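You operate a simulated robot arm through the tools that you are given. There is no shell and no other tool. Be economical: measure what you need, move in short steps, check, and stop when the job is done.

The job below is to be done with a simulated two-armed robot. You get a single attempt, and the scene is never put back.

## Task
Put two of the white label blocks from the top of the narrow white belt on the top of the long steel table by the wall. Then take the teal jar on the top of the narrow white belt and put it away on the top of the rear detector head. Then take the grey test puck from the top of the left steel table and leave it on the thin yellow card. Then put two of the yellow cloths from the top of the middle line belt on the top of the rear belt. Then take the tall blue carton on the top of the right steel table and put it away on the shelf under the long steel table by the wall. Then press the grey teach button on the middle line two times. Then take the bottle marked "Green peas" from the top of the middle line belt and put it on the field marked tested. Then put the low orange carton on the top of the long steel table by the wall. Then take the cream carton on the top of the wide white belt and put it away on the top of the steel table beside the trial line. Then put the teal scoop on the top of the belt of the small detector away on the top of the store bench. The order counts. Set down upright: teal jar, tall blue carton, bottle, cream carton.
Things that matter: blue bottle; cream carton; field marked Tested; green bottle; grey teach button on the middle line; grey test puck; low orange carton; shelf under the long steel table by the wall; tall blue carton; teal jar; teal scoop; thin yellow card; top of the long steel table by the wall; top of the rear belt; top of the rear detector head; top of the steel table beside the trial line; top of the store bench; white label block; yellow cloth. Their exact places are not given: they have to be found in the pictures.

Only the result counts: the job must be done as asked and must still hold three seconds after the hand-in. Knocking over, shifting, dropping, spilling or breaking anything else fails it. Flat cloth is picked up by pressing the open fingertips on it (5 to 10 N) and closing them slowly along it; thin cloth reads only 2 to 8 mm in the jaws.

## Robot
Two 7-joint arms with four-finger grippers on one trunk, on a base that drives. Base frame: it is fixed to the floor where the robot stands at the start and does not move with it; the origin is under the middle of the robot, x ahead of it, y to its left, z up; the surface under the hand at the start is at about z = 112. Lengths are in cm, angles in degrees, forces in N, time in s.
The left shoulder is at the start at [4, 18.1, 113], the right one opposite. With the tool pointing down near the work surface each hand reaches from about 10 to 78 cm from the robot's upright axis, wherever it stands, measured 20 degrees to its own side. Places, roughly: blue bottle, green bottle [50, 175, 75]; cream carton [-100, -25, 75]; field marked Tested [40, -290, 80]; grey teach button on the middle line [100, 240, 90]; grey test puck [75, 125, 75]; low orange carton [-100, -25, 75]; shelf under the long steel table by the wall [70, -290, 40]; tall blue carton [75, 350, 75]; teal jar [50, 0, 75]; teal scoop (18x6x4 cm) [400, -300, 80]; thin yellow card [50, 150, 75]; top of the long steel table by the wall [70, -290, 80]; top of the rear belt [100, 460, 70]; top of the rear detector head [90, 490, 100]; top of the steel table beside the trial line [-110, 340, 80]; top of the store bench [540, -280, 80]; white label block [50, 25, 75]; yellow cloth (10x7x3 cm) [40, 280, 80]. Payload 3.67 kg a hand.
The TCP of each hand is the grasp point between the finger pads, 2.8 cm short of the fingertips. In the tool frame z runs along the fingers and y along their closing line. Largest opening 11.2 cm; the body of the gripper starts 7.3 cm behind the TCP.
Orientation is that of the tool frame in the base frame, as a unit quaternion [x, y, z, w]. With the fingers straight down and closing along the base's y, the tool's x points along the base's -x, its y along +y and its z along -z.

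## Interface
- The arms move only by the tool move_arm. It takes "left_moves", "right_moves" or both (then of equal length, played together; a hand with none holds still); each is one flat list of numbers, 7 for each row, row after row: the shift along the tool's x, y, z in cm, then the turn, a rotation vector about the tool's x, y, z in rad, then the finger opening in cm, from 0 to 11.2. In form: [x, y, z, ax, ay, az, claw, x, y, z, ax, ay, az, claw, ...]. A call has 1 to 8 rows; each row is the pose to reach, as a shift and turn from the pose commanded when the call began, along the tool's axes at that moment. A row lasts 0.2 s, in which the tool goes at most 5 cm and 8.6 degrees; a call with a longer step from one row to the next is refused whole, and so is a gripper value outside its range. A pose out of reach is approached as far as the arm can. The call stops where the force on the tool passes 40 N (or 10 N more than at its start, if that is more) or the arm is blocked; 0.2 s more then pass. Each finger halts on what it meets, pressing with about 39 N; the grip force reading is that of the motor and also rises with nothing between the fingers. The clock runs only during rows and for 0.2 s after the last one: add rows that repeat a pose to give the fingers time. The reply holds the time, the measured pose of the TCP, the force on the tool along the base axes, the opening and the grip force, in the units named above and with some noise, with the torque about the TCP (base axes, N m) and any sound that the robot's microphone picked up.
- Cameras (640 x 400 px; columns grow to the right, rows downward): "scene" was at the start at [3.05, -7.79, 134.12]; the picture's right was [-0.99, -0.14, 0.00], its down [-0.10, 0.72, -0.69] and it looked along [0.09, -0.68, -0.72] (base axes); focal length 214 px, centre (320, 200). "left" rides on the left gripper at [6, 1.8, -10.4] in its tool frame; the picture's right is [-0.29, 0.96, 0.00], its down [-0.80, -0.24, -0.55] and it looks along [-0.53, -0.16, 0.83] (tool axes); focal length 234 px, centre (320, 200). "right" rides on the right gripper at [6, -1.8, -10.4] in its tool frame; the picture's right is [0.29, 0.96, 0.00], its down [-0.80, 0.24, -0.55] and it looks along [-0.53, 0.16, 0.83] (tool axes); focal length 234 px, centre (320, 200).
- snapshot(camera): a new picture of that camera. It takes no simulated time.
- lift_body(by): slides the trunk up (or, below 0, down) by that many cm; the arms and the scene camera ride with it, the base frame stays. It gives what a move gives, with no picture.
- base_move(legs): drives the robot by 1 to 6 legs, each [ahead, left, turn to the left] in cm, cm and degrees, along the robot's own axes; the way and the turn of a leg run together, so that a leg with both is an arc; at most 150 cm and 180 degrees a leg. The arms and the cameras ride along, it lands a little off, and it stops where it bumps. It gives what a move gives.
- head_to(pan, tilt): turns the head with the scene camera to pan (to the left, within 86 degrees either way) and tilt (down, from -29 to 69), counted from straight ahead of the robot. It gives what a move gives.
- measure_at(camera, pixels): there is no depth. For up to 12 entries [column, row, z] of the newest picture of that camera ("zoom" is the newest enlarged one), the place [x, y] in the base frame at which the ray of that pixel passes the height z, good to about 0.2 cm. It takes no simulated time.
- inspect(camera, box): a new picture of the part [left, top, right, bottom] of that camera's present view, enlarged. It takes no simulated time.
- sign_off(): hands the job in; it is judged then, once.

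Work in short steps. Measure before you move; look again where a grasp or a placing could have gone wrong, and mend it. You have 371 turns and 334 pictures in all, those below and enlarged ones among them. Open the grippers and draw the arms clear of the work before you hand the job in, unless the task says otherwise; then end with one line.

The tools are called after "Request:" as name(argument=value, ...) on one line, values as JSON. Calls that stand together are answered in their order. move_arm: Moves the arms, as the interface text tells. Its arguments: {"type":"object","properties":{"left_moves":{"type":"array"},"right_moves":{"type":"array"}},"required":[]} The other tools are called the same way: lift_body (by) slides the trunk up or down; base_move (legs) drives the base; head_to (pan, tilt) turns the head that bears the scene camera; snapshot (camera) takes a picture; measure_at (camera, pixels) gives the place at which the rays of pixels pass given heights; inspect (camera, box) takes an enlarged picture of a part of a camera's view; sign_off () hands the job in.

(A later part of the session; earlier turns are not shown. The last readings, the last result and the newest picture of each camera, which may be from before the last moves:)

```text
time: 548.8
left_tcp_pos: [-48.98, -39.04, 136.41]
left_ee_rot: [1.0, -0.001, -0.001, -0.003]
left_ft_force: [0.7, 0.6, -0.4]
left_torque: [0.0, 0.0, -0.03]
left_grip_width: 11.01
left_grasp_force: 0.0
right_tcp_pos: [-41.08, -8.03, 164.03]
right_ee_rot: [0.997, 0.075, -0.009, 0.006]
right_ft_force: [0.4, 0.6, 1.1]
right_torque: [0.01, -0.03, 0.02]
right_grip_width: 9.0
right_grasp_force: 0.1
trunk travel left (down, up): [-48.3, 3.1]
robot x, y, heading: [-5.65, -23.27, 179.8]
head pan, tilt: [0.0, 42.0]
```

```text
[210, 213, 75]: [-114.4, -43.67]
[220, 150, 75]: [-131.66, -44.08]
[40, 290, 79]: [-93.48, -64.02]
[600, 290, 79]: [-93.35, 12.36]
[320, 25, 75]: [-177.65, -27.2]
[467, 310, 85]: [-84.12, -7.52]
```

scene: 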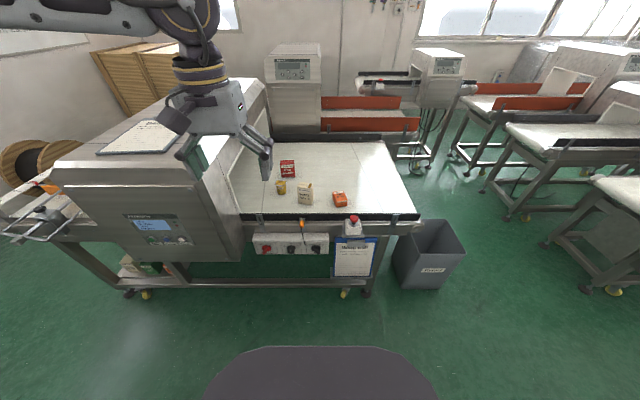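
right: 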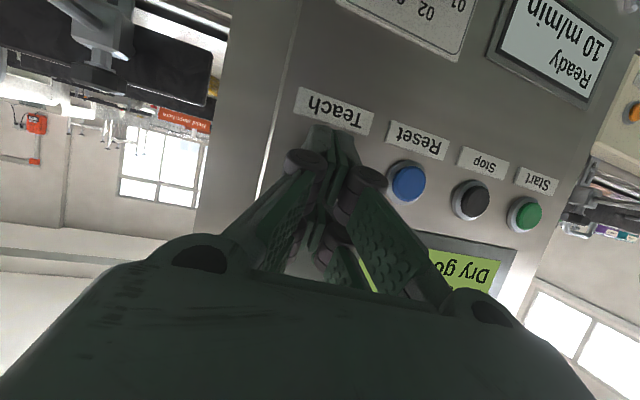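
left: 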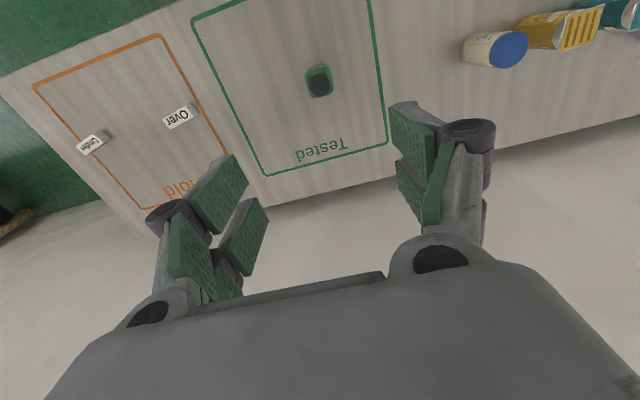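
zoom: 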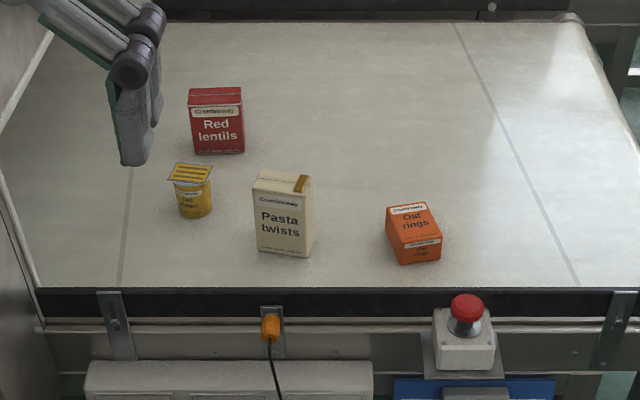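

Orange carton centre ≈(-106.3,-12.1), 6.7×8.4, yaw ≈13°, ~4.5 high. Drive ahead 39 and left 5, then use the right hand.

Request:
base_move(legs=[[39, 5.5, 0]])

Request:
move_arm(right_moves=[-4, 0, 2, 0, 0, -0.04, 10, -8, 0, 4, 0, 0, -0.077, 10, -12, 0, 6, 0, 0, -0.077, 10, -16, 0, 8, 0, 0, -0.077, 10, -20, 0, 10, 0, 0, -0.077, 10, -24, 0, 12, 0, 0, -0.077, 10])

Request:
snapshot(camera="right")

Request:
snapshot(camera="scene")

```text
time: 551.4
left_tcp_pos: [-88.98, -43.81, 136.49]
left_ee_rot: [1.0, -0.005, -0.003, -0.003]
left_ft_force: [1.1, -0.7, 0.9]
left_torque: [0.02, 0.04, -0.02]
left_grip_width: 10.97
left_grasp_force: 0.0
right_tcp_pos: [-80.84, -12.91, 164.06]
right_ee_rot: [0.997, 0.071, -0.01, 0.005]
right_ft_force: [0.1, -0.5, 0.2]
right_torque: [0.02, 0.0, -0.01]
right_grip_width: 9.01
right_grasp_force: 0.0
trunk travel left (down, up): [-48.3, 3.1]
robot x, y, heading: [-45.42, -28.21, 179.6]
head pan, tilt: [0.0, 42.0]
```

```text
time: 552.8
left_tcp_pos: [-89.24, -43.8, 136.49]
left_ee_rot: [1.0, -0.004, -0.002, -0.003]
left_ft_force: [0.4, 0.7, 0.2]
left_torque: [-0.05, -0.06, -0.03]
left_grip_width: 11.0
left_grasp_force: 0.1
right_tcp_pos: [-100.69, -11.51, 150.35]
right_ee_rot: [0.994, 0.11, -0.01, 0.006]
right_ft_force: [-0.7, 0.3, -0.6]
right_torque: [-0.03, -0.02, 0.01]
right_grip_width: 9.99
right_grasp_force: 0.0
right hand out of reach, approached as far as the arm can: row 2, 3, 4, 5, 6
trunk travel left (down, up): [-48.3, 3.1]
robot x, y, heading: [-45.94, -28.24, 179.6]
head pan, tilt: [0.0, 42.0]
```

```text
137 pictures are left
```

right: 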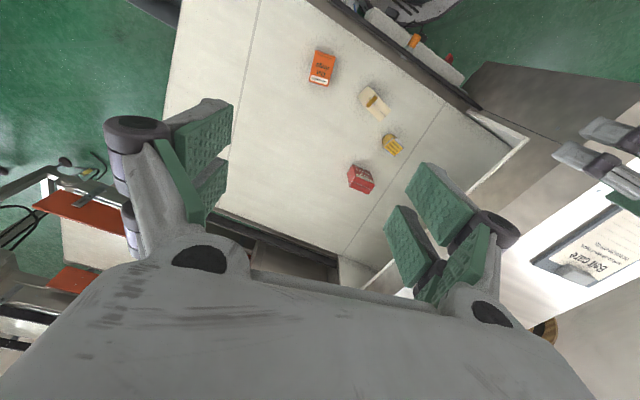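

```text
136 pictures are left
```

scene: 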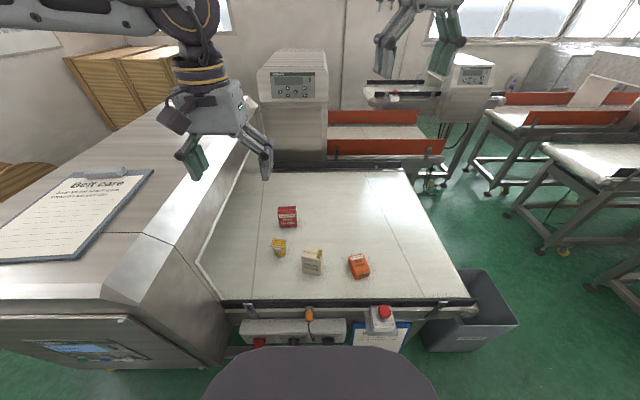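

Retract and raise the left hand (it's near the housing with the clipboard), then lower the trunk.

Request:
move_arm(left_moves=[3, -1, -3, 0, 0, 0, 11, 6, -2, -6, 0, 0, 0, 11, 9, -3, -9, 0, 0, 0, 11, 10, -3, -12, 0, 0, 0, 11, 10, -3, -15, 0, 0, 0, 11, 10, -3, -18, 0, 0, 0, 11])

Request:
lift_body(by=-30)

Request:
snapshot(camera="right")

```text
time: 554.2
left_tcp_pos: [-78.81, -40.8, 154.28]
left_ee_rot: [1.0, -0.005, -0.003, -0.004]
left_ft_force: [-0.3, -0.2, -0.5]
left_torque: [-0.03, 0.01, -0.01]
left_grip_width: 11.02
left_grasp_force: 0.1
right_tcp_pos: [-100.45, -11.61, 150.51]
right_ee_rot: [0.994, 0.109, -0.009, 0.006]
right_ft_force: [0.3, 1.2, -0.1]
right_torque: [0.0, -0.02, 0.04]
right_grip_width: 10.01
right_grasp_force: 0.1
trunk travel left (down, up): [-48.3, 3.1]
robot x, y, heading: [-45.82, -28.51, 179.5]
head pan, tilt: [0.0, 42.0]
```

```text
time: 557.2
left_tcp_pos: [-78.9, -40.96, 124.18]
left_ee_rot: [1.0, -0.005, -0.003, -0.003]
left_ft_force: [-0.3, 0.2, -0.2]
left_torque: [0.03, 0.0, -0.01]
left_grip_width: 10.99
left_grasp_force: 0.0
right_tcp_pos: [-100.42, -11.6, 120.61]
right_ee_rot: [0.994, 0.11, -0.01, 0.006]
right_ft_force: [-0.5, -0.6, -0.4]
right_torque: [-0.01, 0.01, -0.03]
right_grip_width: 10.01
right_grasp_force: 0.0
trunk travel left (down, up): [-18.3, 33.1]
robot x, y, heading: [-45.82, -28.28, 179.4]
head pan, tilt: [0.0, 42.0]
```

```text
135 pictures are left
```

right: 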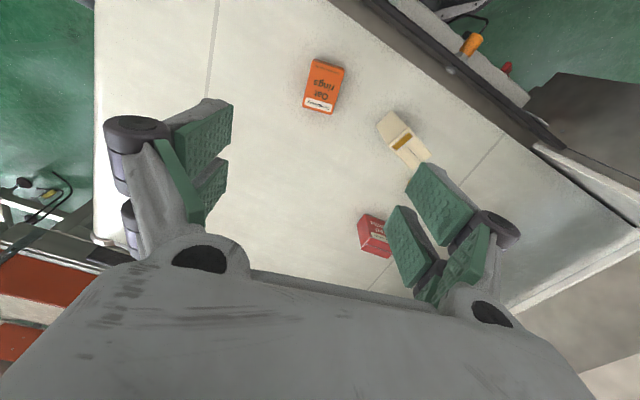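

Measure the orange carton in this view.

Request:
measure_at(camera="right", pixels=[[314, 59, 79], [346, 67, 79], [333, 114, 79], [303, 108, 79], [324, 86, 79], [335, 102, 79]])

```text
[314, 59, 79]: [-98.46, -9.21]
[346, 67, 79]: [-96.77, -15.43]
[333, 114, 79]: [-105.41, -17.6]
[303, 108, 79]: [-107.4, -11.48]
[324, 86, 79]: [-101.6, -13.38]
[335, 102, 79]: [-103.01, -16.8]
```

Cross-checking gives belt ≈79 here, carton top ≈84, centre ≈(-101.3,-13.2). Align and lower.

Request:
move_arm(right_moves=[-1.2, 1.35, 4, 0, 0, 0, 10, -1.2, 1.35, 8.5, 0, 0, 0, 10, -1.2, 1.35, 13, 0, 0, 0, 10, -1.2, 1.35, 17.5, 0, 0, 0, 10, -1.2, 1.35, 22, 0, 0, 0, 10, -1.2, 1.35, 22, 0, 0, 0, 10])

Request:
snapshot(camera="right")

```text
time: 558.6
left_tcp_pos: [-78.82, -41.1, 124.21]
left_ee_rot: [1.0, -0.004, -0.003, -0.004]
left_ft_force: [-0.2, 0.1, 0.1]
left_torque: [-0.02, -0.02, -0.03]
left_grip_width: 10.99
left_grasp_force: 0.0
right_tcp_pos: [-102.11, -13.0, 98.31]
right_ee_rot: [0.994, 0.109, -0.011, 0.006]
right_ft_force: [0.2, -0.8, 0.5]
right_torque: [-0.01, -0.02, -0.02]
right_grip_width: 9.99
right_grasp_force: 0.0
trunk travel left (down, up): [-18.3, 33.1]
robot x, y, heading: [-45.82, -28.26, 179.3]
head pan, tilt: [0.0, 42.0]
```

```text
134 pictures are left
```

right: 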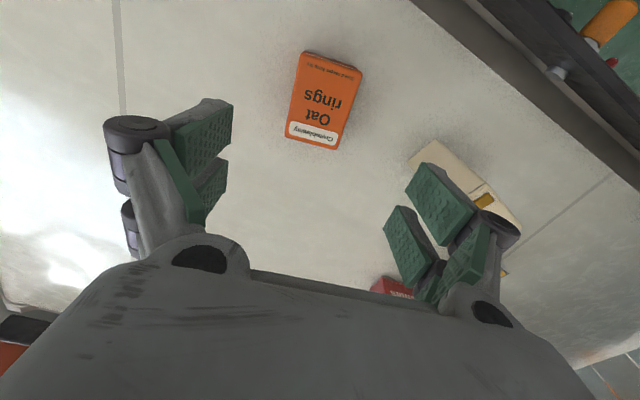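

Measure orange again at z=84.

Request:
measure_at(camera="right", pixels=[[306, 52, 84], [361, 72, 84], [341, 147, 84], [287, 136, 84], [306, 52, 82], [341, 147, 82]])

```text
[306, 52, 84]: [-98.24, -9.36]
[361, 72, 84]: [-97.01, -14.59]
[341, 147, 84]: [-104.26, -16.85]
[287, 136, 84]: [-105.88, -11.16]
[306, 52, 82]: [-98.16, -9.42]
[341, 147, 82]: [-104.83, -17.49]
```

Lower with the trunk 15 cm after a small x shift.

Request:
move_arm(right_moves=[0.8, 0.2, 0, 0, 0, 0, 9, 0.8, 0.2, 0, 0, 0, 0, 9])

Request:
lift_body(by=-13)

Request:
snapshot(camera="right")

```text
time: 559.2
left_tcp_pos: [-78.84, -41.07, 124.18]
left_ee_rot: [1.0, -0.005, -0.002, -0.004]
left_ft_force: [-0.2, -0.1, 0.5]
left_torque: [0.0, 0.02, -0.02]
left_grip_width: 10.98
left_grasp_force: 0.1
right_tcp_pos: [-101.33, -13.16, 98.31]
right_ee_rot: [0.994, 0.109, -0.01, 0.006]
right_ft_force: [0.4, 0.7, -0.4]
right_torque: [0.01, -0.01, 0.0]
right_grip_width: 9.0
right_grasp_force: 0.0
trunk travel left (down, up): [-18.3, 33.1]
robot x, y, heading: [-45.85, -28.48, 179.4]
head pan, tilt: [0.0, 42.0]
```

```text
time: 560.7
left_tcp_pos: [-78.94, -40.97, 111.03]
left_ee_rot: [1.0, -0.005, -0.003, -0.003]
left_ft_force: [0.1, -0.3, 0.7]
left_torque: [0.02, -0.01, -0.01]
left_grip_width: 11.02
left_grasp_force: 0.1
right_tcp_pos: [-101.16, -13.21, 85.26]
right_ee_rot: [0.994, 0.108, -0.011, 0.005]
right_ft_force: [-0.4, 0.8, -0.1]
right_torque: [0.01, -0.03, 0.0]
right_grip_width: 9.02
right_grasp_force: 0.0
trunk travel left (down, up): [-5.3, 46.1]
robot x, y, heading: [-46.27, -28.59, 179.6]
head pan, tilt: [0.0, 42.0]
```

```text
133 pictures are left
```

right: 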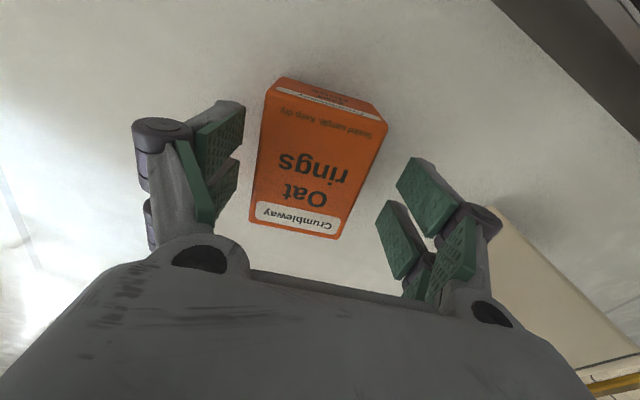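

Aligned. Lower 2.5 more and close.

Request:
lift_body(by=-2.5)

Request:
move_arm(right_moves=[0, 0, 0, 0, 0, 0, 7.5, 0, 0, 0, 0, 0, 0, 6, 0, 0, 0, 0, 0, 0, 4.5, 0, 0, 0, 0, 0, 0, 4.5, 0, 0, 0, 0, 0, 0, 4.5])

Request:
lift_body(by=40)

Request:
snapshot(camera="right")

```text
time: 561.5
left_tcp_pos: [-78.85, -41.06, 108.56]
left_ee_rot: [1.0, -0.005, -0.003, -0.004]
left_ft_force: [0.3, -1.0, -0.1]
left_torque: [0.0, 0.01, -0.02]
left_grip_width: 10.99
left_grasp_force: 0.0
right_tcp_pos: [-101.25, -13.36, 82.75]
right_ee_rot: [0.994, 0.109, -0.011, 0.004]
right_ft_force: [0.5, 0.3, 1.1]
right_torque: [0.02, 0.02, 0.02]
right_grip_width: 8.98
right_grasp_force: 0.1
trunk travel left (down, up): [-2.8, 48.6]
robot x, y, heading: [-45.82, -28.48, 179.8]
head pan, tilt: [0.0, 42.0]
```

```text
time: 562.6
left_tcp_pos: [-78.85, -40.96, 108.53]
left_ee_rot: [1.0, -0.004, -0.002, -0.003]
left_ft_force: [0.4, 0.2, -0.6]
left_torque: [0.01, -0.01, 0.02]
left_grip_width: 11.01
left_grasp_force: 0.1
right_tcp_pos: [-101.3, -13.14, 82.89]
right_ee_rot: [0.994, 0.108, -0.011, 0.006]
right_ft_force: [-0.3, 1.3, 2.2]
right_torque: [0.15, -0.07, 0.07]
right_grip_width: 5.93
right_grasp_force: 39.4
trunk travel left (down, up): [-2.8, 48.6]
robot x, y, heading: [-45.8, -28.57, 179.6]
head pan, tilt: [0.0, 42.0]
```

```text
time: 566.5
left_tcp_pos: [-78.85, -41.01, 148.52]
left_ee_rot: [1.0, -0.004, -0.002, -0.004]
left_ft_force: [-1.1, -0.4, 0.2]
left_torque: [-0.02, 0.01, -0.04]
left_grip_width: 11.02
left_grasp_force: 0.2
right_tcp_pos: [-101.24, -13.22, 122.75]
right_ee_rot: [0.994, 0.109, -0.01, 0.006]
right_ft_force: [-0.2, 0.9, -0.5]
right_torque: [-0.01, 0.01, -0.01]
right_grip_width: 5.96
right_grasp_force: 39.0
trunk travel left (down, up): [-42.8, 8.6]
robot x, y, heading: [-45.99, -28.56, 179.5]
head pan, tilt: [0.0, 42.0]
```

```text
132 pictures are left
```

right: 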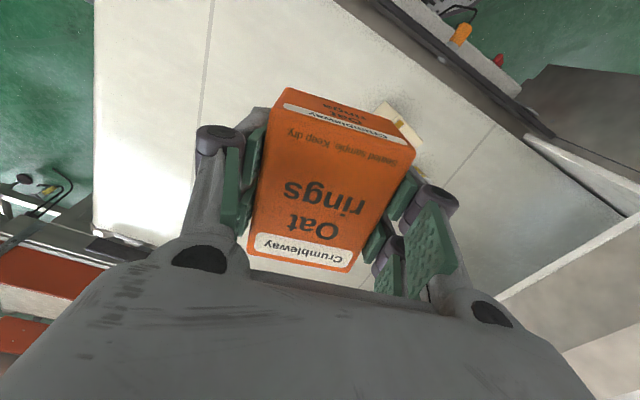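

Orange carton held. Retract, back away, drive sideways to y≈−175, turn to face the long table.

Request:
move_arm(right_moves=[4, 0, -1, 0, 0, 0, 4.5, 8, 0, -2, 0, 0, 0, 4.5, 12, 0, -3, 0, 0, 0, 4.5, 14, 0, -4, 0, 0, 0, 4.5])

Request:
base_move(legs=[[-42, 0, 0], [0, 145, 0], [0, 0, 90], [45, 0, 0]])

Request:
head_to(pan=0, tilt=48)

Request:
snapshot(camera="scene")

```text
time: 567.5
left_tcp_pos: [-78.75, -41.04, 148.68]
left_ee_rot: [1.0, -0.004, -0.003, -0.004]
left_ft_force: [0.4, 0.6, 0.0]
left_torque: [0.02, -0.01, -0.03]
left_grip_width: 11.0
left_grasp_force: 0.1
right_tcp_pos: [-87.54, -10.23, 126.51]
right_ee_rot: [0.994, 0.109, -0.011, 0.005]
right_ft_force: [1.3, -0.2, -1.2]
right_torque: [-0.01, 0.01, -0.01]
right_grip_width: 5.95
right_grasp_force: 39.3
trunk travel left (down, up): [-42.8, 8.6]
robot x, y, heading: [-46.02, -28.68, 179.7]
head pan, tilt: [0.0, 42.0]
```

```text
time: 583.8
left_tcp_pos: [1.98, -252.29, 148.63]
left_ee_rot: [0.718, 0.696, -0.005, 0.001]
left_ft_force: [-0.1, -0.1, -0.6]
left_torque: [-0.01, -0.01, 0.01]
left_grip_width: 11.0
left_grasp_force: 0.0
right_tcp_pos: [-29.13, -260.37, 126.48]
right_ee_rot: [0.635, 0.773, -0.004, 0.011]
right_ft_force: [-0.3, -0.3, -1.4]
right_torque: [-0.03, -0.01, 0.03]
right_grip_width: 5.95
right_grasp_force: 39.3
trunk travel left (down, up): [-42.8, 8.6]
robot x, y, heading: [-9.95, -219.36, -92.0]
head pan, tilt: [0.0, 42.0]
```

```text
time: 584.4
left_tcp_pos: [1.89, -252.48, 148.62]
left_ee_rot: [0.718, 0.696, -0.005, 0.0]
left_ft_force: [-0.9, -0.3, 0.3]
left_torque: [0.01, -0.01, -0.02]
left_grip_width: 10.97
left_grasp_force: 0.1
right_tcp_pos: [-29.06, -260.5, 126.4]
right_ee_rot: [0.635, 0.773, -0.003, 0.011]
right_ft_force: [0.8, 0.7, -1.6]
right_torque: [0.01, -0.03, 0.03]
right_grip_width: 5.96
right_grasp_force: 39.0
trunk travel left (down, up): [-42.8, 8.6]
robot x, y, heading: [-9.78, -219.34, -91.9]
head pan, tilt: [0.0, 48.0]
```

```text
131 pictures are left
```

scene: 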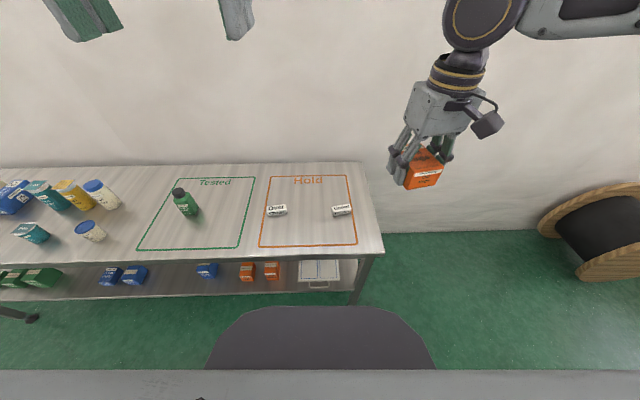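

Shift base left 21 and ahead 8 so the carton goes between the two blocks at ≈(-8,-290).

Request:
base_move(legs=[[7, 20.5, 1.9]])

Request:
move_arm(right_moves=[-4, 0, 0, 0, 0, 0, 4.5, -8, 0, 0, 0, 0, 0, 4.5, -12, 0, 0, 0, 0, 0, 4.5, -16, 0, 0, 0, 0, 0, 4.5, -20, 0, 0, 0, 0, 0, 4.5, -22, 0, 2, 0, 0, 0, 4.5])

Request:
lift_body(by=-25)

Request:
snapshot(camera="right")

Request:
snapshot(camera="scene")

```text
time: 586.1
left_tcp_pos: [23.07, -259.12, 148.65]
left_ee_rot: [0.706, 0.708, -0.005, 0.0]
left_ft_force: [0.0, 1.3, 0.1]
left_torque: [-0.03, -0.01, -0.01]
left_grip_width: 10.99
left_grasp_force: 0.1
right_tcp_pos: [-7.43, -268.28, 126.44]
right_ee_rot: [0.62, 0.784, -0.002, 0.013]
right_ft_force: [-0.6, 0.0, -2.7]
right_torque: [-0.01, -0.05, 0.0]
right_grip_width: 5.95
right_grasp_force: 39.0
trunk travel left (down, up): [-42.8, 8.6]
robot x, y, heading: [10.38, -226.34, -89.9]
head pan, tilt: [0.0, 48.0]
```

```text
time: 587.5
left_tcp_pos: [23.42, -259.38, 148.57]
left_ee_rot: [0.706, 0.708, -0.004, -0.001]
left_ft_force: [-0.3, -0.5, 0.9]
left_torque: [0.04, -0.01, 0.05]
left_grip_width: 10.99
left_grasp_force: 0.1
right_tcp_pos: [-3.24, -288.35, 124.52]
right_ee_rot: [0.621, 0.784, -0.003, 0.013]
right_ft_force: [0.2, -1.4, -2.2]
right_torque: [0.01, -0.02, -0.01]
right_grip_width: 5.94
right_grasp_force: 38.8
right hand out of reach, approached as far as the arm can: row 5, 6
trunk travel left (down, up): [-42.8, 8.6]
robot x, y, heading: [10.58, -226.72, -90.0]
head pan, tilt: [0.0, 48.0]
```

```text
time: 590.1
left_tcp_pos: [23.48, -259.35, 123.66]
left_ee_rot: [0.707, 0.708, -0.006, 0.0]
left_ft_force: [0.2, 0.1, 0.5]
left_torque: [0.0, -0.01, 0.0]
left_grip_width: 10.99
left_grasp_force: 0.0
right_tcp_pos: [-3.24, -288.13, 99.59]
right_ee_rot: [0.621, 0.783, -0.003, 0.012]
right_ft_force: [-0.7, -0.5, -2.1]
right_torque: [-0.01, -0.02, 0.0]
right_grip_width: 5.96
right_grasp_force: 39.4
trunk travel left (down, up): [-17.8, 33.6]
robot x, y, heading: [10.06, -226.76, -89.8]
head pan, tilt: [0.0, 48.0]
```

```text
130 pictures are left
```

right: 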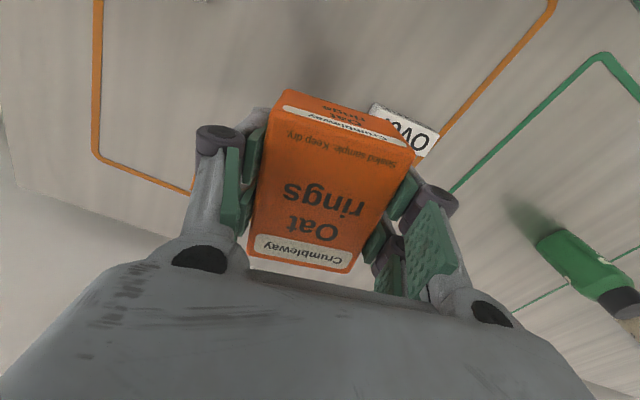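

```text
129 pictures are left
```

scene: 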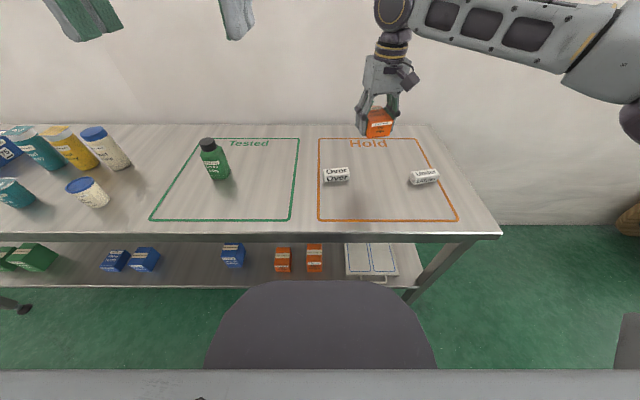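

Too near the Over block; shift base right 5 cm and lower further.

Request:
base_move(legs=[[0, -5.2, 0]])

Request:
lift_body(by=-10)

Request:
snapshot(camera="right")

Request:
inspect(camera="scene", box=[250, 80, 450, 220])

```text
time: 591.0
left_tcp_pos: [18.13, -259.13, 123.75]
left_ee_rot: [0.706, 0.708, -0.005, 0.0]
left_ft_force: [0.2, -0.5, 0.1]
left_torque: [-0.01, 0.01, -0.01]
left_grip_width: 11.01
left_grasp_force: 0.2
right_tcp_pos: [-8.48, -288.19, 99.61]
right_ee_rot: [0.621, 0.784, -0.003, 0.012]
right_ft_force: [-0.7, 0.0, -0.3]
right_torque: [-0.02, -0.04, -0.05]
right_grip_width: 5.93
right_grasp_force: 38.8
trunk travel left (down, up): [-17.8, 33.6]
robot x, y, heading: [5.37, -226.53, -89.8]
head pan, tilt: [0.0, 48.0]
```

```text
time: 592.4
left_tcp_pos: [18.34, -259.21, 113.33]
left_ee_rot: [0.706, 0.708, -0.006, 0.0]
left_ft_force: [0.2, -0.5, 0.3]
left_torque: [-0.04, -0.04, 0.01]
left_grip_width: 10.99
left_grasp_force: 0.1
right_tcp_pos: [-8.42, -288.24, 89.57]
right_ee_rot: [0.621, 0.784, -0.002, 0.012]
right_ft_force: [0.4, 0.3, -0.9]
right_torque: [-0.01, 0.04, -0.02]
right_grip_width: 5.95
right_grasp_force: 39.3
trunk travel left (down, up): [-7.8, 43.6]
robot x, y, heading: [5.82, -226.49, -90.0]
head pan, tilt: [0.0, 48.0]
```

```text
128 pictures are left
```

right: 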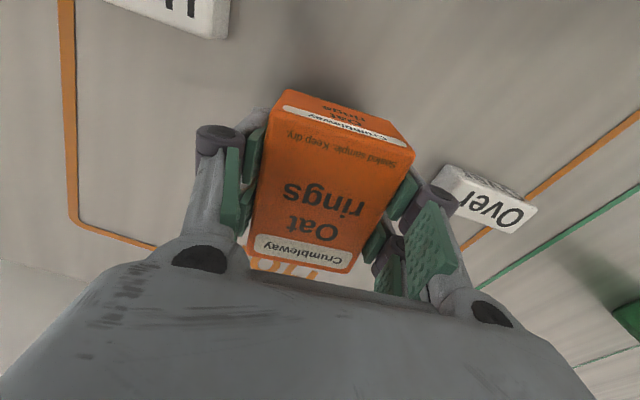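

```text
2.86 times, centred on (350, 150) of scene
```

zoom: 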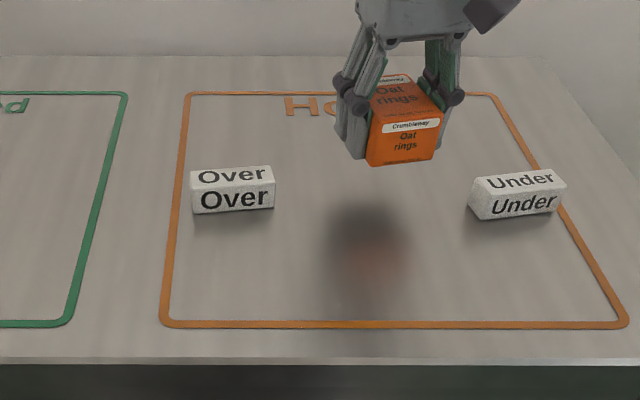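

Well between the blocks. Lower to contact.

Request:
lift_body(by=-3.6)

Request:
lift_body(by=-1.2)

```text
time: 593.1
left_tcp_pos: [18.23, -259.23, 109.83]
left_ee_rot: [0.706, 0.708, -0.005, 0.0]
left_ft_force: [0.3, 0.5, -0.4]
left_torque: [-0.03, -0.01, 0.06]
left_grip_width: 11.0
left_grasp_force: 0.0
right_tcp_pos: [-8.54, -288.19, 86.07]
right_ee_rot: [0.621, 0.783, -0.003, 0.012]
right_ft_force: [-0.7, -0.3, -1.6]
right_torque: [-0.01, 0.0, -0.01]
right_grip_width: 5.95
right_grasp_force: 39.3
trunk travel left (down, up): [-4.2, 47.2]
robot x, y, heading: [5.29, -226.56, -90.0]
head pan, tilt: [0.0, 48.0]
```

```text
time: 593.8
left_tcp_pos: [18.29, -259.18, 108.7]
left_ee_rot: [0.706, 0.708, -0.004, 0.0]
left_ft_force: [-0.3, 0.2, -0.4]
left_torque: [-0.01, 0.02, -0.03]
left_grip_width: 11.0
left_grasp_force: 0.0
right_tcp_pos: [-8.44, -288.2, 84.81]
right_ee_rot: [0.621, 0.784, -0.003, 0.012]
right_ft_force: [-0.3, 0.9, 1.7]
right_torque: [0.1, 0.13, -0.02]
right_grip_width: 5.96
right_grasp_force: 38.8
trunk travel left (down, up): [-3.0, 48.4]
robot x, y, heading: [5.49, -226.5, -89.9]
head pan, tilt: [0.0, 48.0]
```

Light contact (force turned positive). Open and rise.

Request:
lift_body(by=-0.3)

Request:
move_arm(right_moves=[0, 0, 0, 0, 0, 0, 6.3, 0, 0, 0, 0, 0, 0, 7.2, 0, 0, 0, 0, 0, 0, 8.2, 0, 0, 0, 0, 0, 0, 8.2])

Request:
lift_body(by=40)

Request:
snapshot(camera="scene")

```text
time: 594.3
left_tcp_pos: [18.31, -259.31, 108.61]
left_ee_rot: [0.706, 0.708, -0.005, 0.001]
left_ft_force: [-0.5, -0.3, 0.5]
left_torque: [0.0, 0.01, 0.01]
left_grip_width: 11.0
left_grasp_force: 0.1
right_tcp_pos: [-8.41, -288.09, 84.81]
right_ee_rot: [0.622, 0.783, -0.004, 0.014]
right_ft_force: [-1.9, -3.9, 20.7]
right_torque: [0.62, 0.4, 0.09]
right_grip_width: 5.95
right_grasp_force: 39.2
trunk travel left (down, up): [-2.7, 48.7]
robot x, y, heading: [5.65, -226.67, -89.5]
head pan, tilt: [0.0, 48.0]
```

```text
time: 595.3
left_tcp_pos: [18.22, -259.27, 108.38]
left_ee_rot: [0.706, 0.708, -0.004, -0.001]
left_ft_force: [0.0, 0.8, -0.3]
left_torque: [-0.02, -0.04, 0.04]
left_grip_width: 11.02
left_grasp_force: 0.1
right_tcp_pos: [-8.45, -288.2, 84.46]
right_ee_rot: [0.621, 0.784, -0.003, 0.013]
right_ft_force: [-0.4, 0.3, -0.2]
right_torque: [0.01, 0.01, 0.0]
right_grip_width: 8.2
right_grasp_force: 0.1
trunk travel left (down, up): [-2.7, 48.7]
robot x, y, heading: [5.65, -226.72, -89.8]
head pan, tilt: [0.0, 48.0]
```

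```text
time: 599.1
left_tcp_pos: [18.3, -259.22, 148.64]
left_ee_rot: [0.705, 0.709, -0.005, 0.0]
left_ft_force: [-0.1, 0.5, -0.1]
left_torque: [0.01, -0.01, 0.02]
left_grip_width: 10.99
left_grasp_force: 0.0
right_tcp_pos: [-8.48, -288.35, 124.61]
right_ee_rot: [0.621, 0.784, -0.003, 0.012]
right_ft_force: [-0.2, 0.3, -0.6]
right_torque: [0.02, 0.02, 0.02]
right_grip_width: 8.21
right_grasp_force: 0.0
trunk travel left (down, up): [-42.7, 8.7]
robot x, y, heading: [5.33, -226.64, -89.9]
head pan, tilt: [0.0, 48.0]
```

```text
126 pictures are left
```

scene: 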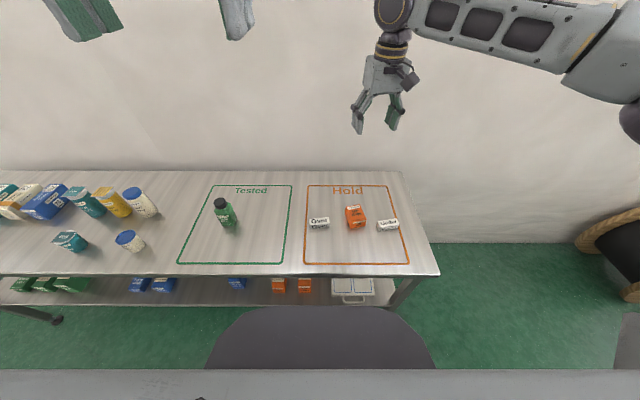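

Orange carton placed between the blocks. Now the cream carton: retract and drive back to the wide belt.

Request:
move_arm(right_moves=[4, 0, -1, 0, 0, 0.1, 10, 8, 0, -2, 0, 0, 0.2, 10, 12, 0, -3, 0, 0, 0.3, 10, 16, 0, -4, 0, 0, 0.4, 10, 18, 0, -5, 0, 0, 0.43, 10])

Request:
base_move(legs=[[-50, -10, 0], [0, 0, -90], [0, -128, 0], [38, 0, 0]])

Request:
snapshot(camera="scene")

Request:
snapshot(camera="right")

```text
time: 600.3
left_tcp_pos: [18.26, -259.15, 148.6]
left_ee_rot: [0.706, 0.708, -0.005, 0.0]
left_ft_force: [-0.5, 0.0, -0.9]
left_torque: [0.02, -0.02, 0.02]
left_grip_width: 11.0
left_grasp_force: 0.0
right_tcp_pos: [-12.78, -270.42, 129.2]
right_ee_rot: [0.774, 0.633, -0.001, 0.013]
right_ft_force: [-0.2, 0.0, 0.5]
right_torque: [-0.03, -0.02, 0.0]
right_grip_width: 10.01
right_grasp_force: 0.1
trunk travel left (down, up): [-42.7, 8.7]
robot x, y, heading: [5.34, -226.43, -89.9]
head pan, tilt: [0.0, 48.0]
```

```text
time: 615.9
left_tcp_pos: [-74.73, -59.35, 148.54]
left_ee_rot: [1.0, -0.005, -0.004, -0.004]
left_ft_force: [1.0, -0.2, -0.1]
left_torque: [0.01, 0.03, 0.0]
left_grip_width: 10.99
left_grasp_force: 0.1
right_tcp_pos: [-85.73, -28.08, 129.23]
right_ee_rot: [0.994, -0.107, -0.01, 0.008]
right_ft_force: [1.2, 0.0, -0.1]
right_torque: [-0.01, 0.01, 0.02]
right_grip_width: 9.99
right_grasp_force: 0.1
trunk travel left (down, up): [-42.7, 8.7]
robot x, y, heading: [-41.95, -46.82, 179.4]
head pan, tilt: [0.0, 48.0]
```

```text
125 pictures are left
```

scene: 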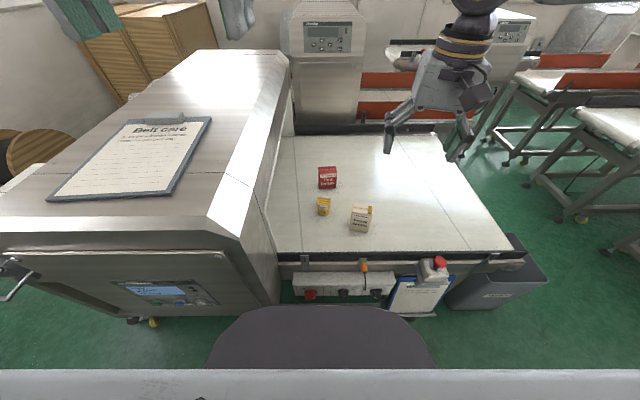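

```text
124 pictures are left
```

right: 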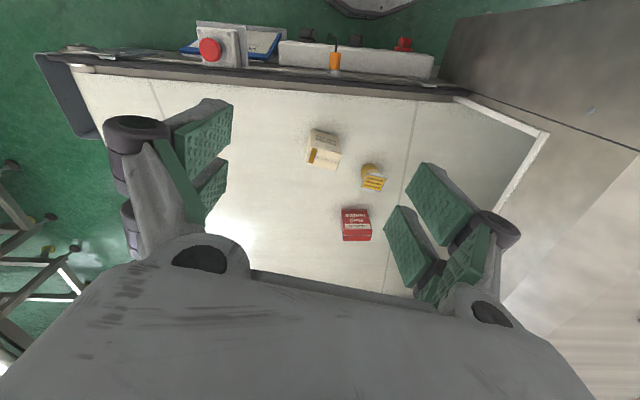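

Measure cream from both views; raise the left hand for clearance.

Request:
measure_at(camera="right", pixels=[[323, 160, 91], [309, 150, 91], [334, 170, 91], [325, 135, 79], [325, 135, 75], [323, 160, 88]])

Request:
inspect(camera="scene", box=[310, 170, 410, 250])

Request:
move_arm(left_moves=[0, 0, -4, 0, 0, 0, 11, 0, 0, -8, 0, 0, 0, 11, 0, 0, -12, 0, 0, 0, 11, 0, 0, -16, 0, 0, 0, 11, 0, 0, -20, 0, 0, 0, 11])

```text
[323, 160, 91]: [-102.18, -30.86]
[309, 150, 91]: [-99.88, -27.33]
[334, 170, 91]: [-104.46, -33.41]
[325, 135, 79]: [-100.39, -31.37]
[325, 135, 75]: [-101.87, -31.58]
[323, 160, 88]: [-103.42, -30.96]
```

```text
5.00 times, centred on (360, 210) of scene
```

zoom: 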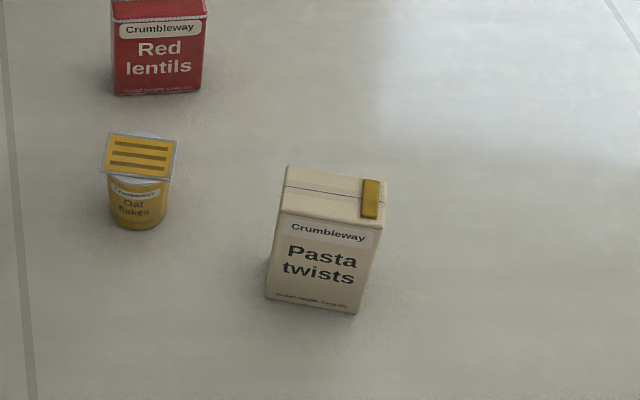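

```text
time: 617.1
left_tcp_pos: [-73.91, -60.77, 158.74]
left_ee_rot: [1.0, -0.004, -0.005, -0.005]
left_ft_force: [-0.6, 0.7, 0.1]
left_torque: [-0.02, 0.0, 0.01]
left_grip_width: 11.0
left_grasp_force: 0.0
left hand out of reach, approached as far as the arm can: row 3, 4, 5
right_tcp_pos: [-85.9, -28.21, 129.22]
right_ee_rot: [0.994, -0.106, -0.01, 0.009]
right_ft_force: [0.6, 0.7, 0.3]
right_torque: [-0.01, -0.01, -0.02]
right_grip_width: 10.01
right_grasp_force: 0.0
trunk travel left (down, up): [-42.7, 8.7]
robot x, y, heading: [-42.26, -46.78, 179.3]
head pan, tilt: [0.0, 48.0]
```

Request:
measure_at(camera="zoom", pixels=[[266, 298, 79], [358, 313, 79], [280, 211, 90], [377, 228, 90], [287, 166, 90], [386, 181, 90], [280, 211, 91], [377, 228, 91]])

```text
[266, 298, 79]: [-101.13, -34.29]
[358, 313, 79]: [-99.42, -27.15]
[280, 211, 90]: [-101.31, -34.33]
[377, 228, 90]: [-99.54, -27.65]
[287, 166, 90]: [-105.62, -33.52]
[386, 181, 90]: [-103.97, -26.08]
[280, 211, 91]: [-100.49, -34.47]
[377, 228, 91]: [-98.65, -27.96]
```

Cream: centre ≈(-102.6,-30.4), top ≈90, belt 79. Extend over it, then lower the trunk.

Request:
move_arm(right_moves=[-4, 1.4, 0, 0, 0, 0, 10.5, -8, 2.8, 0, 0, 0, 0, 10.5, -12, 4.2, 1, 0, 0, 0, 10.5, -15.8, 5.7, 3, 0, 0, 0, 10.5, -15.8, 5.7, 5, 0, 0, 0, 10.5])

Request:
lift_body(by=-24)

Request:
snapshot(camera="right")

Request:
snapshot(camera="scene")

```text
time: 618.3
left_tcp_pos: [-73.84, -60.89, 158.72]
left_ee_rot: [1.0, -0.005, -0.005, -0.006]
left_ft_force: [-1.0, 0.1, 0.3]
left_torque: [-0.02, -0.02, 0.02]
left_grip_width: 11.01
left_grasp_force: 0.0
right_tcp_pos: [-102.81, -30.32, 124.25]
right_ee_rot: [0.994, -0.106, -0.009, 0.008]
right_ft_force: [-0.3, -0.4, -1.2]
right_torque: [-0.01, 0.0, -0.03]
right_grip_width: 10.5
right_grasp_force: 0.1
trunk travel left (down, up): [-42.7, 8.7]
robot x, y, heading: [-41.97, -47.01, 179.2]
head pan, tilt: [0.0, 48.0]
```

```text
time: 620.8
left_tcp_pos: [-73.93, -60.74, 134.77]
left_ee_rot: [1.0, -0.005, -0.003, -0.005]
left_ft_force: [0.0, 0.0, -0.3]
left_torque: [-0.02, -0.01, 0.01]
left_grip_width: 10.99
left_grasp_force: 0.0
right_tcp_pos: [-102.81, -30.29, 100.43]
right_ee_rot: [0.994, -0.106, -0.01, 0.009]
right_ft_force: [-0.6, -0.3, -1.2]
right_torque: [-0.04, 0.01, 0.02]
right_grip_width: 10.5
right_grasp_force: 0.1
trunk travel left (down, up): [-18.7, 32.7]
robot x, y, heading: [-41.94, -47.35, 179.5]
head pan, tilt: [0.0, 48.0]
```

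```text
122 pictures are left
```

right: 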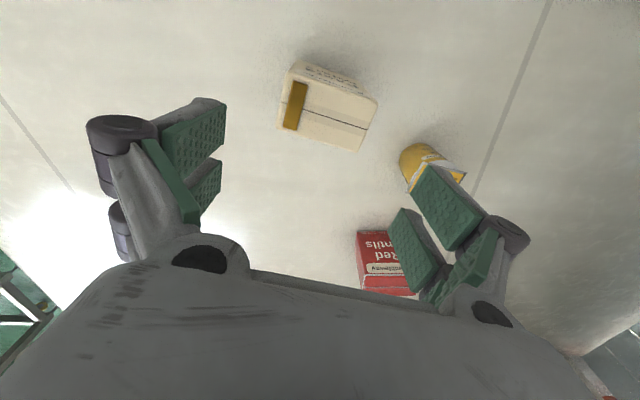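

```text
121 pictures are left
```

scene: 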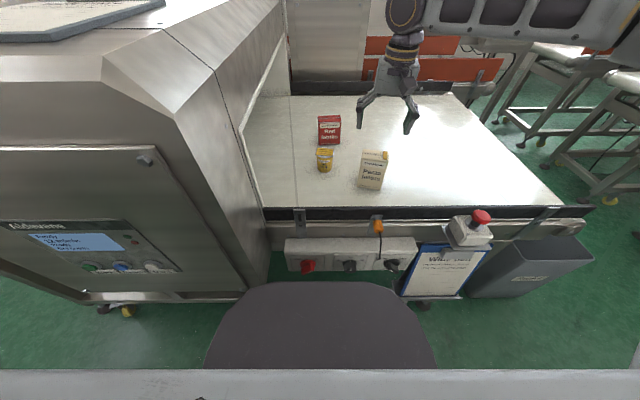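

Measure cream corners at z=90.

Request:
measure_at(camera="right", pixels=[[292, 70, 90], [377, 99, 90], [360, 150, 90], [277, 128, 90], [425, 165, 86]])

```text
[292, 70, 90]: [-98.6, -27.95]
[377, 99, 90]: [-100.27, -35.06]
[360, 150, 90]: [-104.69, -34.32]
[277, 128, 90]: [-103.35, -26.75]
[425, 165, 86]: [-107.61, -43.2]
```

Shift slightly and lower.

Request:
move_arm(right_moves=[1.1, 0.5, 0, 0, 0, 0, 10.5, 1.1, 0.5, 0, 0, 0, 0, 10.5])

Request:
lift_body(by=-9)

Request:
snapshot(camera="right")

```text
time: 621.4
left_tcp_pos: [-73.98, -60.8, 134.63]
left_ee_rot: [1.0, -0.005, -0.004, -0.006]
left_ft_force: [-0.3, 0.5, -0.5]
left_torque: [0.01, 0.0, 0.0]
left_grip_width: 10.98
left_grasp_force: 0.1
right_tcp_pos: [-101.88, -30.98, 100.28]
right_ee_rot: [0.994, -0.107, -0.01, 0.009]
right_ft_force: [0.1, -0.3, -0.4]
right_torque: [-0.03, -0.01, -0.03]
right_grip_width: 10.52
right_grasp_force: 0.0
trunk travel left (down, up): [-18.7, 32.7]
robot x, y, heading: [-41.91, -46.94, 179.5]
head pan, tilt: [0.0, 48.0]
```

```text
time: 622.6
left_tcp_pos: [-73.92, -60.88, 125.72]
left_ee_rot: [1.0, -0.006, -0.004, -0.005]
left_ft_force: [0.5, 0.3, 0.9]
left_torque: [-0.02, -0.02, -0.01]
left_grip_width: 11.01
left_grasp_force: 0.1
right_tcp_pos: [-101.87, -30.94, 91.18]
right_ee_rot: [0.994, -0.107, -0.009, 0.008]
right_ft_force: [-0.5, -0.6, 0.8]
right_torque: [-0.01, 0.01, 0.01]
right_grip_width: 10.53
right_grasp_force: 0.0
trunk travel left (down, up): [-9.7, 41.7]
robot x, y, heading: [-42.04, -47.21, 179.4]
head pan, tilt: [0.0, 48.0]
```

```text
120 pictures are left
```

right: 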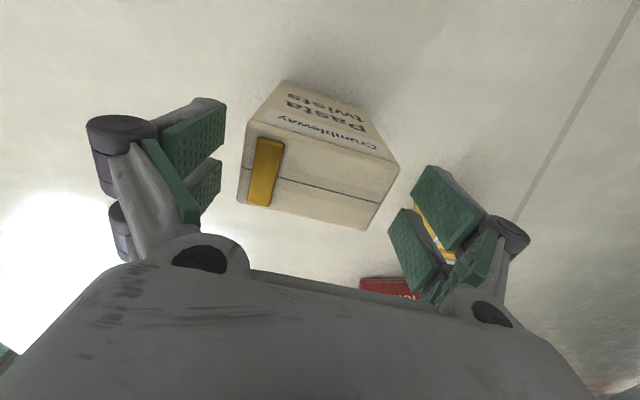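

Lower 5.3 and close.

Request:
lift_body(by=-5.3)

Request:
move_arm(right_moves=[0, 0, 0, 0, 0, 0, 9, 0, 0, 0, 0, 0, 0, 7.5, 0, 0, 0, 0, 0, 0, 6, 0, 0, 0, 0, 0, 0, 5.5, 0, 0, 0, 0, 0, 0, 5.5])

Request:
lift_body(by=40)

Request:
snapshot(camera="right")

```text
time: 623.2
left_tcp_pos: [-73.99, -61.22, 122.66]
left_ee_rot: [1.0, -0.003, -0.009, -0.005]
left_ft_force: [-3.9, -4.8, 11.5]
left_torque: [-0.68, 0.14, -0.2]
left_grip_width: 11.31
left_grasp_force: 2.3
right_tcp_pos: [-101.81, -31.09, 87.88]
right_ee_rot: [0.994, -0.107, -0.009, 0.009]
right_ft_force: [0.8, 0.1, 0.1]
right_torque: [0.01, 0.0, -0.02]
right_grip_width: 10.52
right_grasp_force: 0.0
trunk travel left (down, up): [-6.4, 44.9]
robot x, y, heading: [-42.0, -46.96, 179.7]
head pan, tilt: [0.0, 48.0]
stopped: the force on the tool passed its limit at 65 N (the readings are from after the stop); the commanded pose is now the measured one
```

```text
time: 624.4
left_tcp_pos: [-74.0, -61.21, 122.78]
left_ee_rot: [1.0, -0.004, -0.009, -0.006]
left_ft_force: [-4.5, -5.8, 13.8]
left_torque: [-0.92, 0.22, -0.15]
left_grip_width: 11.31
left_grasp_force: 2.4
right_tcp_pos: [-101.82, -30.91, 87.84]
right_ee_rot: [0.994, -0.107, -0.01, 0.008]
right_ft_force: [-1.2, 0.8, 2.1]
right_torque: [0.16, 0.01, 0.0]
right_grip_width: 7.49
right_grasp_force: 38.6
trunk travel left (down, up): [-6.4, 44.9]
robot x, y, heading: [-42.11, -46.89, 179.5]
head pan, tilt: [0.0, 48.0]
```

```text
time: 628.3
left_tcp_pos: [-73.97, -61.11, 162.81]
left_ee_rot: [1.0, -0.004, -0.009, -0.005]
left_ft_force: [-0.6, -0.2, 0.7]
left_torque: [0.01, 0.0, 0.02]
left_grip_width: 11.0
left_grasp_force: 0.0
right_tcp_pos: [-101.93, -31.01, 127.96]
right_ee_rot: [0.994, -0.107, -0.009, 0.008]
right_ft_force: [0.3, 0.9, -1.5]
right_torque: [0.0, 0.01, -0.02]
right_grip_width: 7.5
right_grasp_force: 39.1
trunk travel left (down, up): [-46.4, 4.9]
robot x, y, heading: [-42.26, -46.93, 179.3]
head pan, tilt: [0.0, 48.0]
```

```text
119 pictures are left
```

right: 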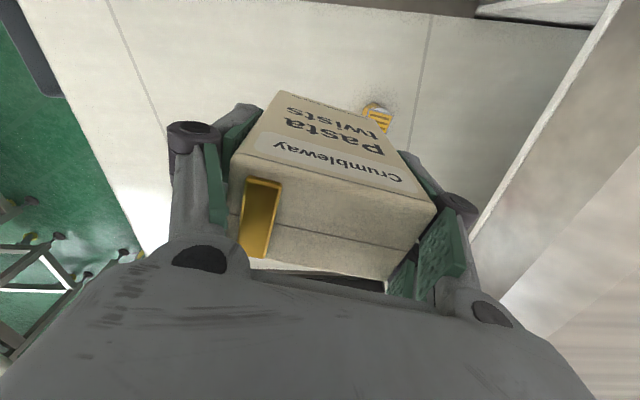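

Cream held (7.5 cm). The left fingertip touched the housing top; check that nothing moved there.

Request:
snapshot(camera="scene")

Request:
snapshot(camera="left")

```text
118 pictures are left
```

scene: 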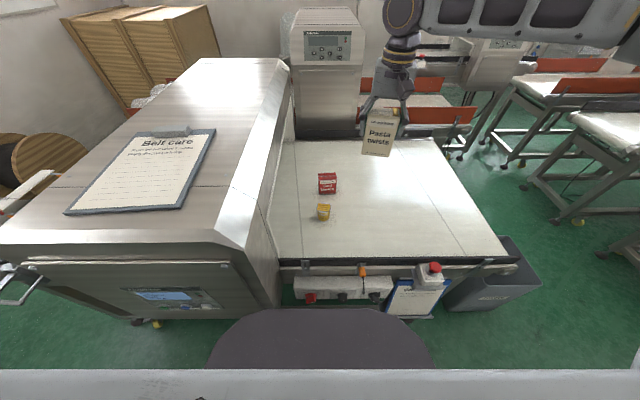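

```text
117 pictures are left
```

left: 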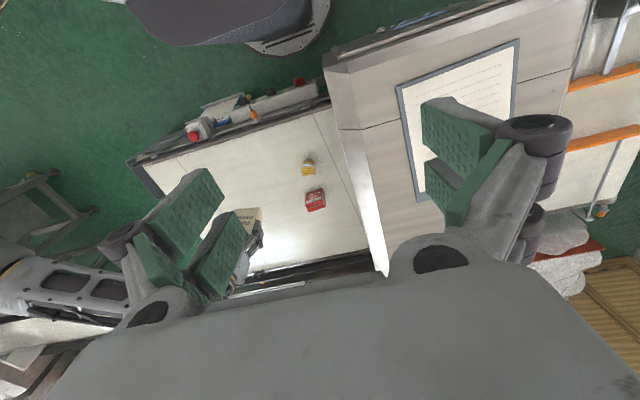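

All fine. Retract and drive +y along the aisle facing −x.

Request:
move_arm(right_moves=[4, -1, -0.5, 0, 0, 0, 5.5, 8, -2, -1, 0, 0, 0, 5.5, 12, -3, -1.5, 0, 0, 0, 5.5, 15, -3, -2, 0, 0, 0, 5.5])

Request:
base_move(legs=[[-24, 0, 0.4], [0, -140, 0], [0, -140, 0]])

Request:
head_to(pan=-30, tilt=35)

Request:
snapshot(camera="scene")

```text
time: 629.3
left_tcp_pos: [-73.76, -61.15, 162.93]
left_ee_rot: [1.0, -0.003, -0.01, -0.004]
left_ft_force: [0.2, -0.2, 0.2]
left_torque: [0.01, 0.03, 0.01]
left_grip_width: 11.0
left_grasp_force: 0.1
right_tcp_pos: [-86.31, -31.3, 129.34]
right_ee_rot: [0.994, -0.107, -0.01, 0.009]
right_ft_force: [-0.2, -0.8, -1.9]
right_torque: [0.02, 0.02, -0.01]
right_grip_width: 7.49
right_grasp_force: 38.7
trunk travel left (down, up): [-46.4, 4.9]
robot x, y, heading: [-42.2, -46.82, 179.5]
head pan, tilt: [0.0, 48.0]
```

```text
time: 644.5
left_tcp_pos: [-51.56, 212.77, 162.82]
left_ee_rot: [1.0, 0.024, -0.008, -0.006]
left_ft_force: [1.1, 0.0, -0.4]
left_torque: [-0.01, 0.0, 0.0]
left_grip_width: 11.0
left_grasp_force: 0.0
right_tcp_pos: [-65.68, 241.87, 129.36]
right_ee_rot: [0.997, -0.08, -0.009, 0.008]
right_ft_force: [-0.2, 0.0, -0.8]
right_torque: [0.05, -0.01, 0.0]
right_grip_width: 7.47
right_grasp_force: 39.3
trunk travel left (down, up): [-46.4, 4.9]
robot x, y, heading: [-20.28, 228.79, -177.5]
head pan, tilt: [0.0, 48.0]
```

```text
time: 645.4
left_tcp_pos: [-51.57, 212.92, 162.89]
left_ee_rot: [1.0, 0.024, -0.009, -0.005]
left_ft_force: [0.1, 0.6, -0.7]
left_torque: [-0.01, 0.01, 0.0]
left_grip_width: 11.04
left_grasp_force: 0.0
right_tcp_pos: [-65.6, 241.91, 129.28]
right_ee_rot: [0.997, -0.079, -0.009, 0.009]
right_ft_force: [0.6, -0.4, -1.9]
right_torque: [-0.05, -0.04, -0.01]
right_grip_width: 7.48
right_grasp_force: 38.8
trunk travel left (down, up): [-46.4, 4.9]
robot x, y, heading: [-20.47, 228.53, -177.6]
head pan, tilt: [-30.0, 35.0]
```

```text
116 pictures are left
```

scene: 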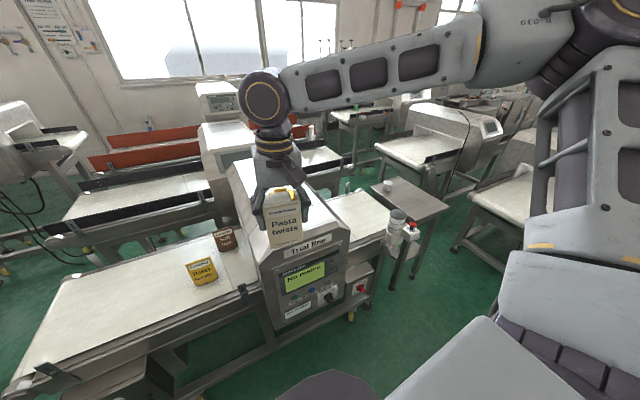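

The trial line is here; the steel table beside it is at (405,200). Measure it.

Request:
inspect(camera="scene", box=[340, 150, 480, 300])

Request:
measure_at(camera="scene", pixels=[[371, 187, 78], [400, 177, 78], [450, 207, 78], [425, 219, 78], [388, 189, 78], [397, 232, 80], [397, 215, 100]])

```text
2.67 times, centred on (410, 225) of scene
```

zoom: 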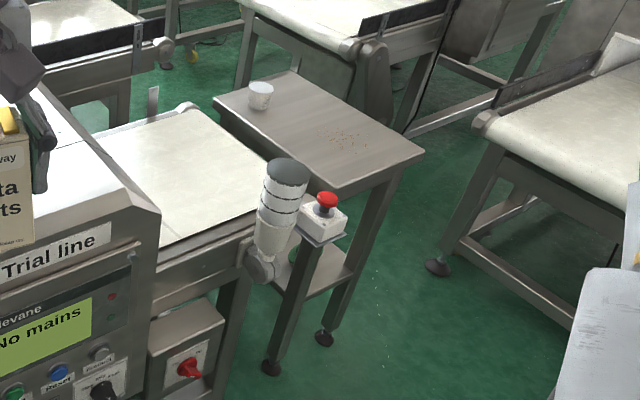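

```text
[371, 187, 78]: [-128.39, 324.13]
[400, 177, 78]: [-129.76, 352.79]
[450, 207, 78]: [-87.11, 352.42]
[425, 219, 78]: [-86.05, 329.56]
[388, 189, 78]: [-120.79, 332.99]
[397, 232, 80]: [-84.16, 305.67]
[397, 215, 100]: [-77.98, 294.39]
```

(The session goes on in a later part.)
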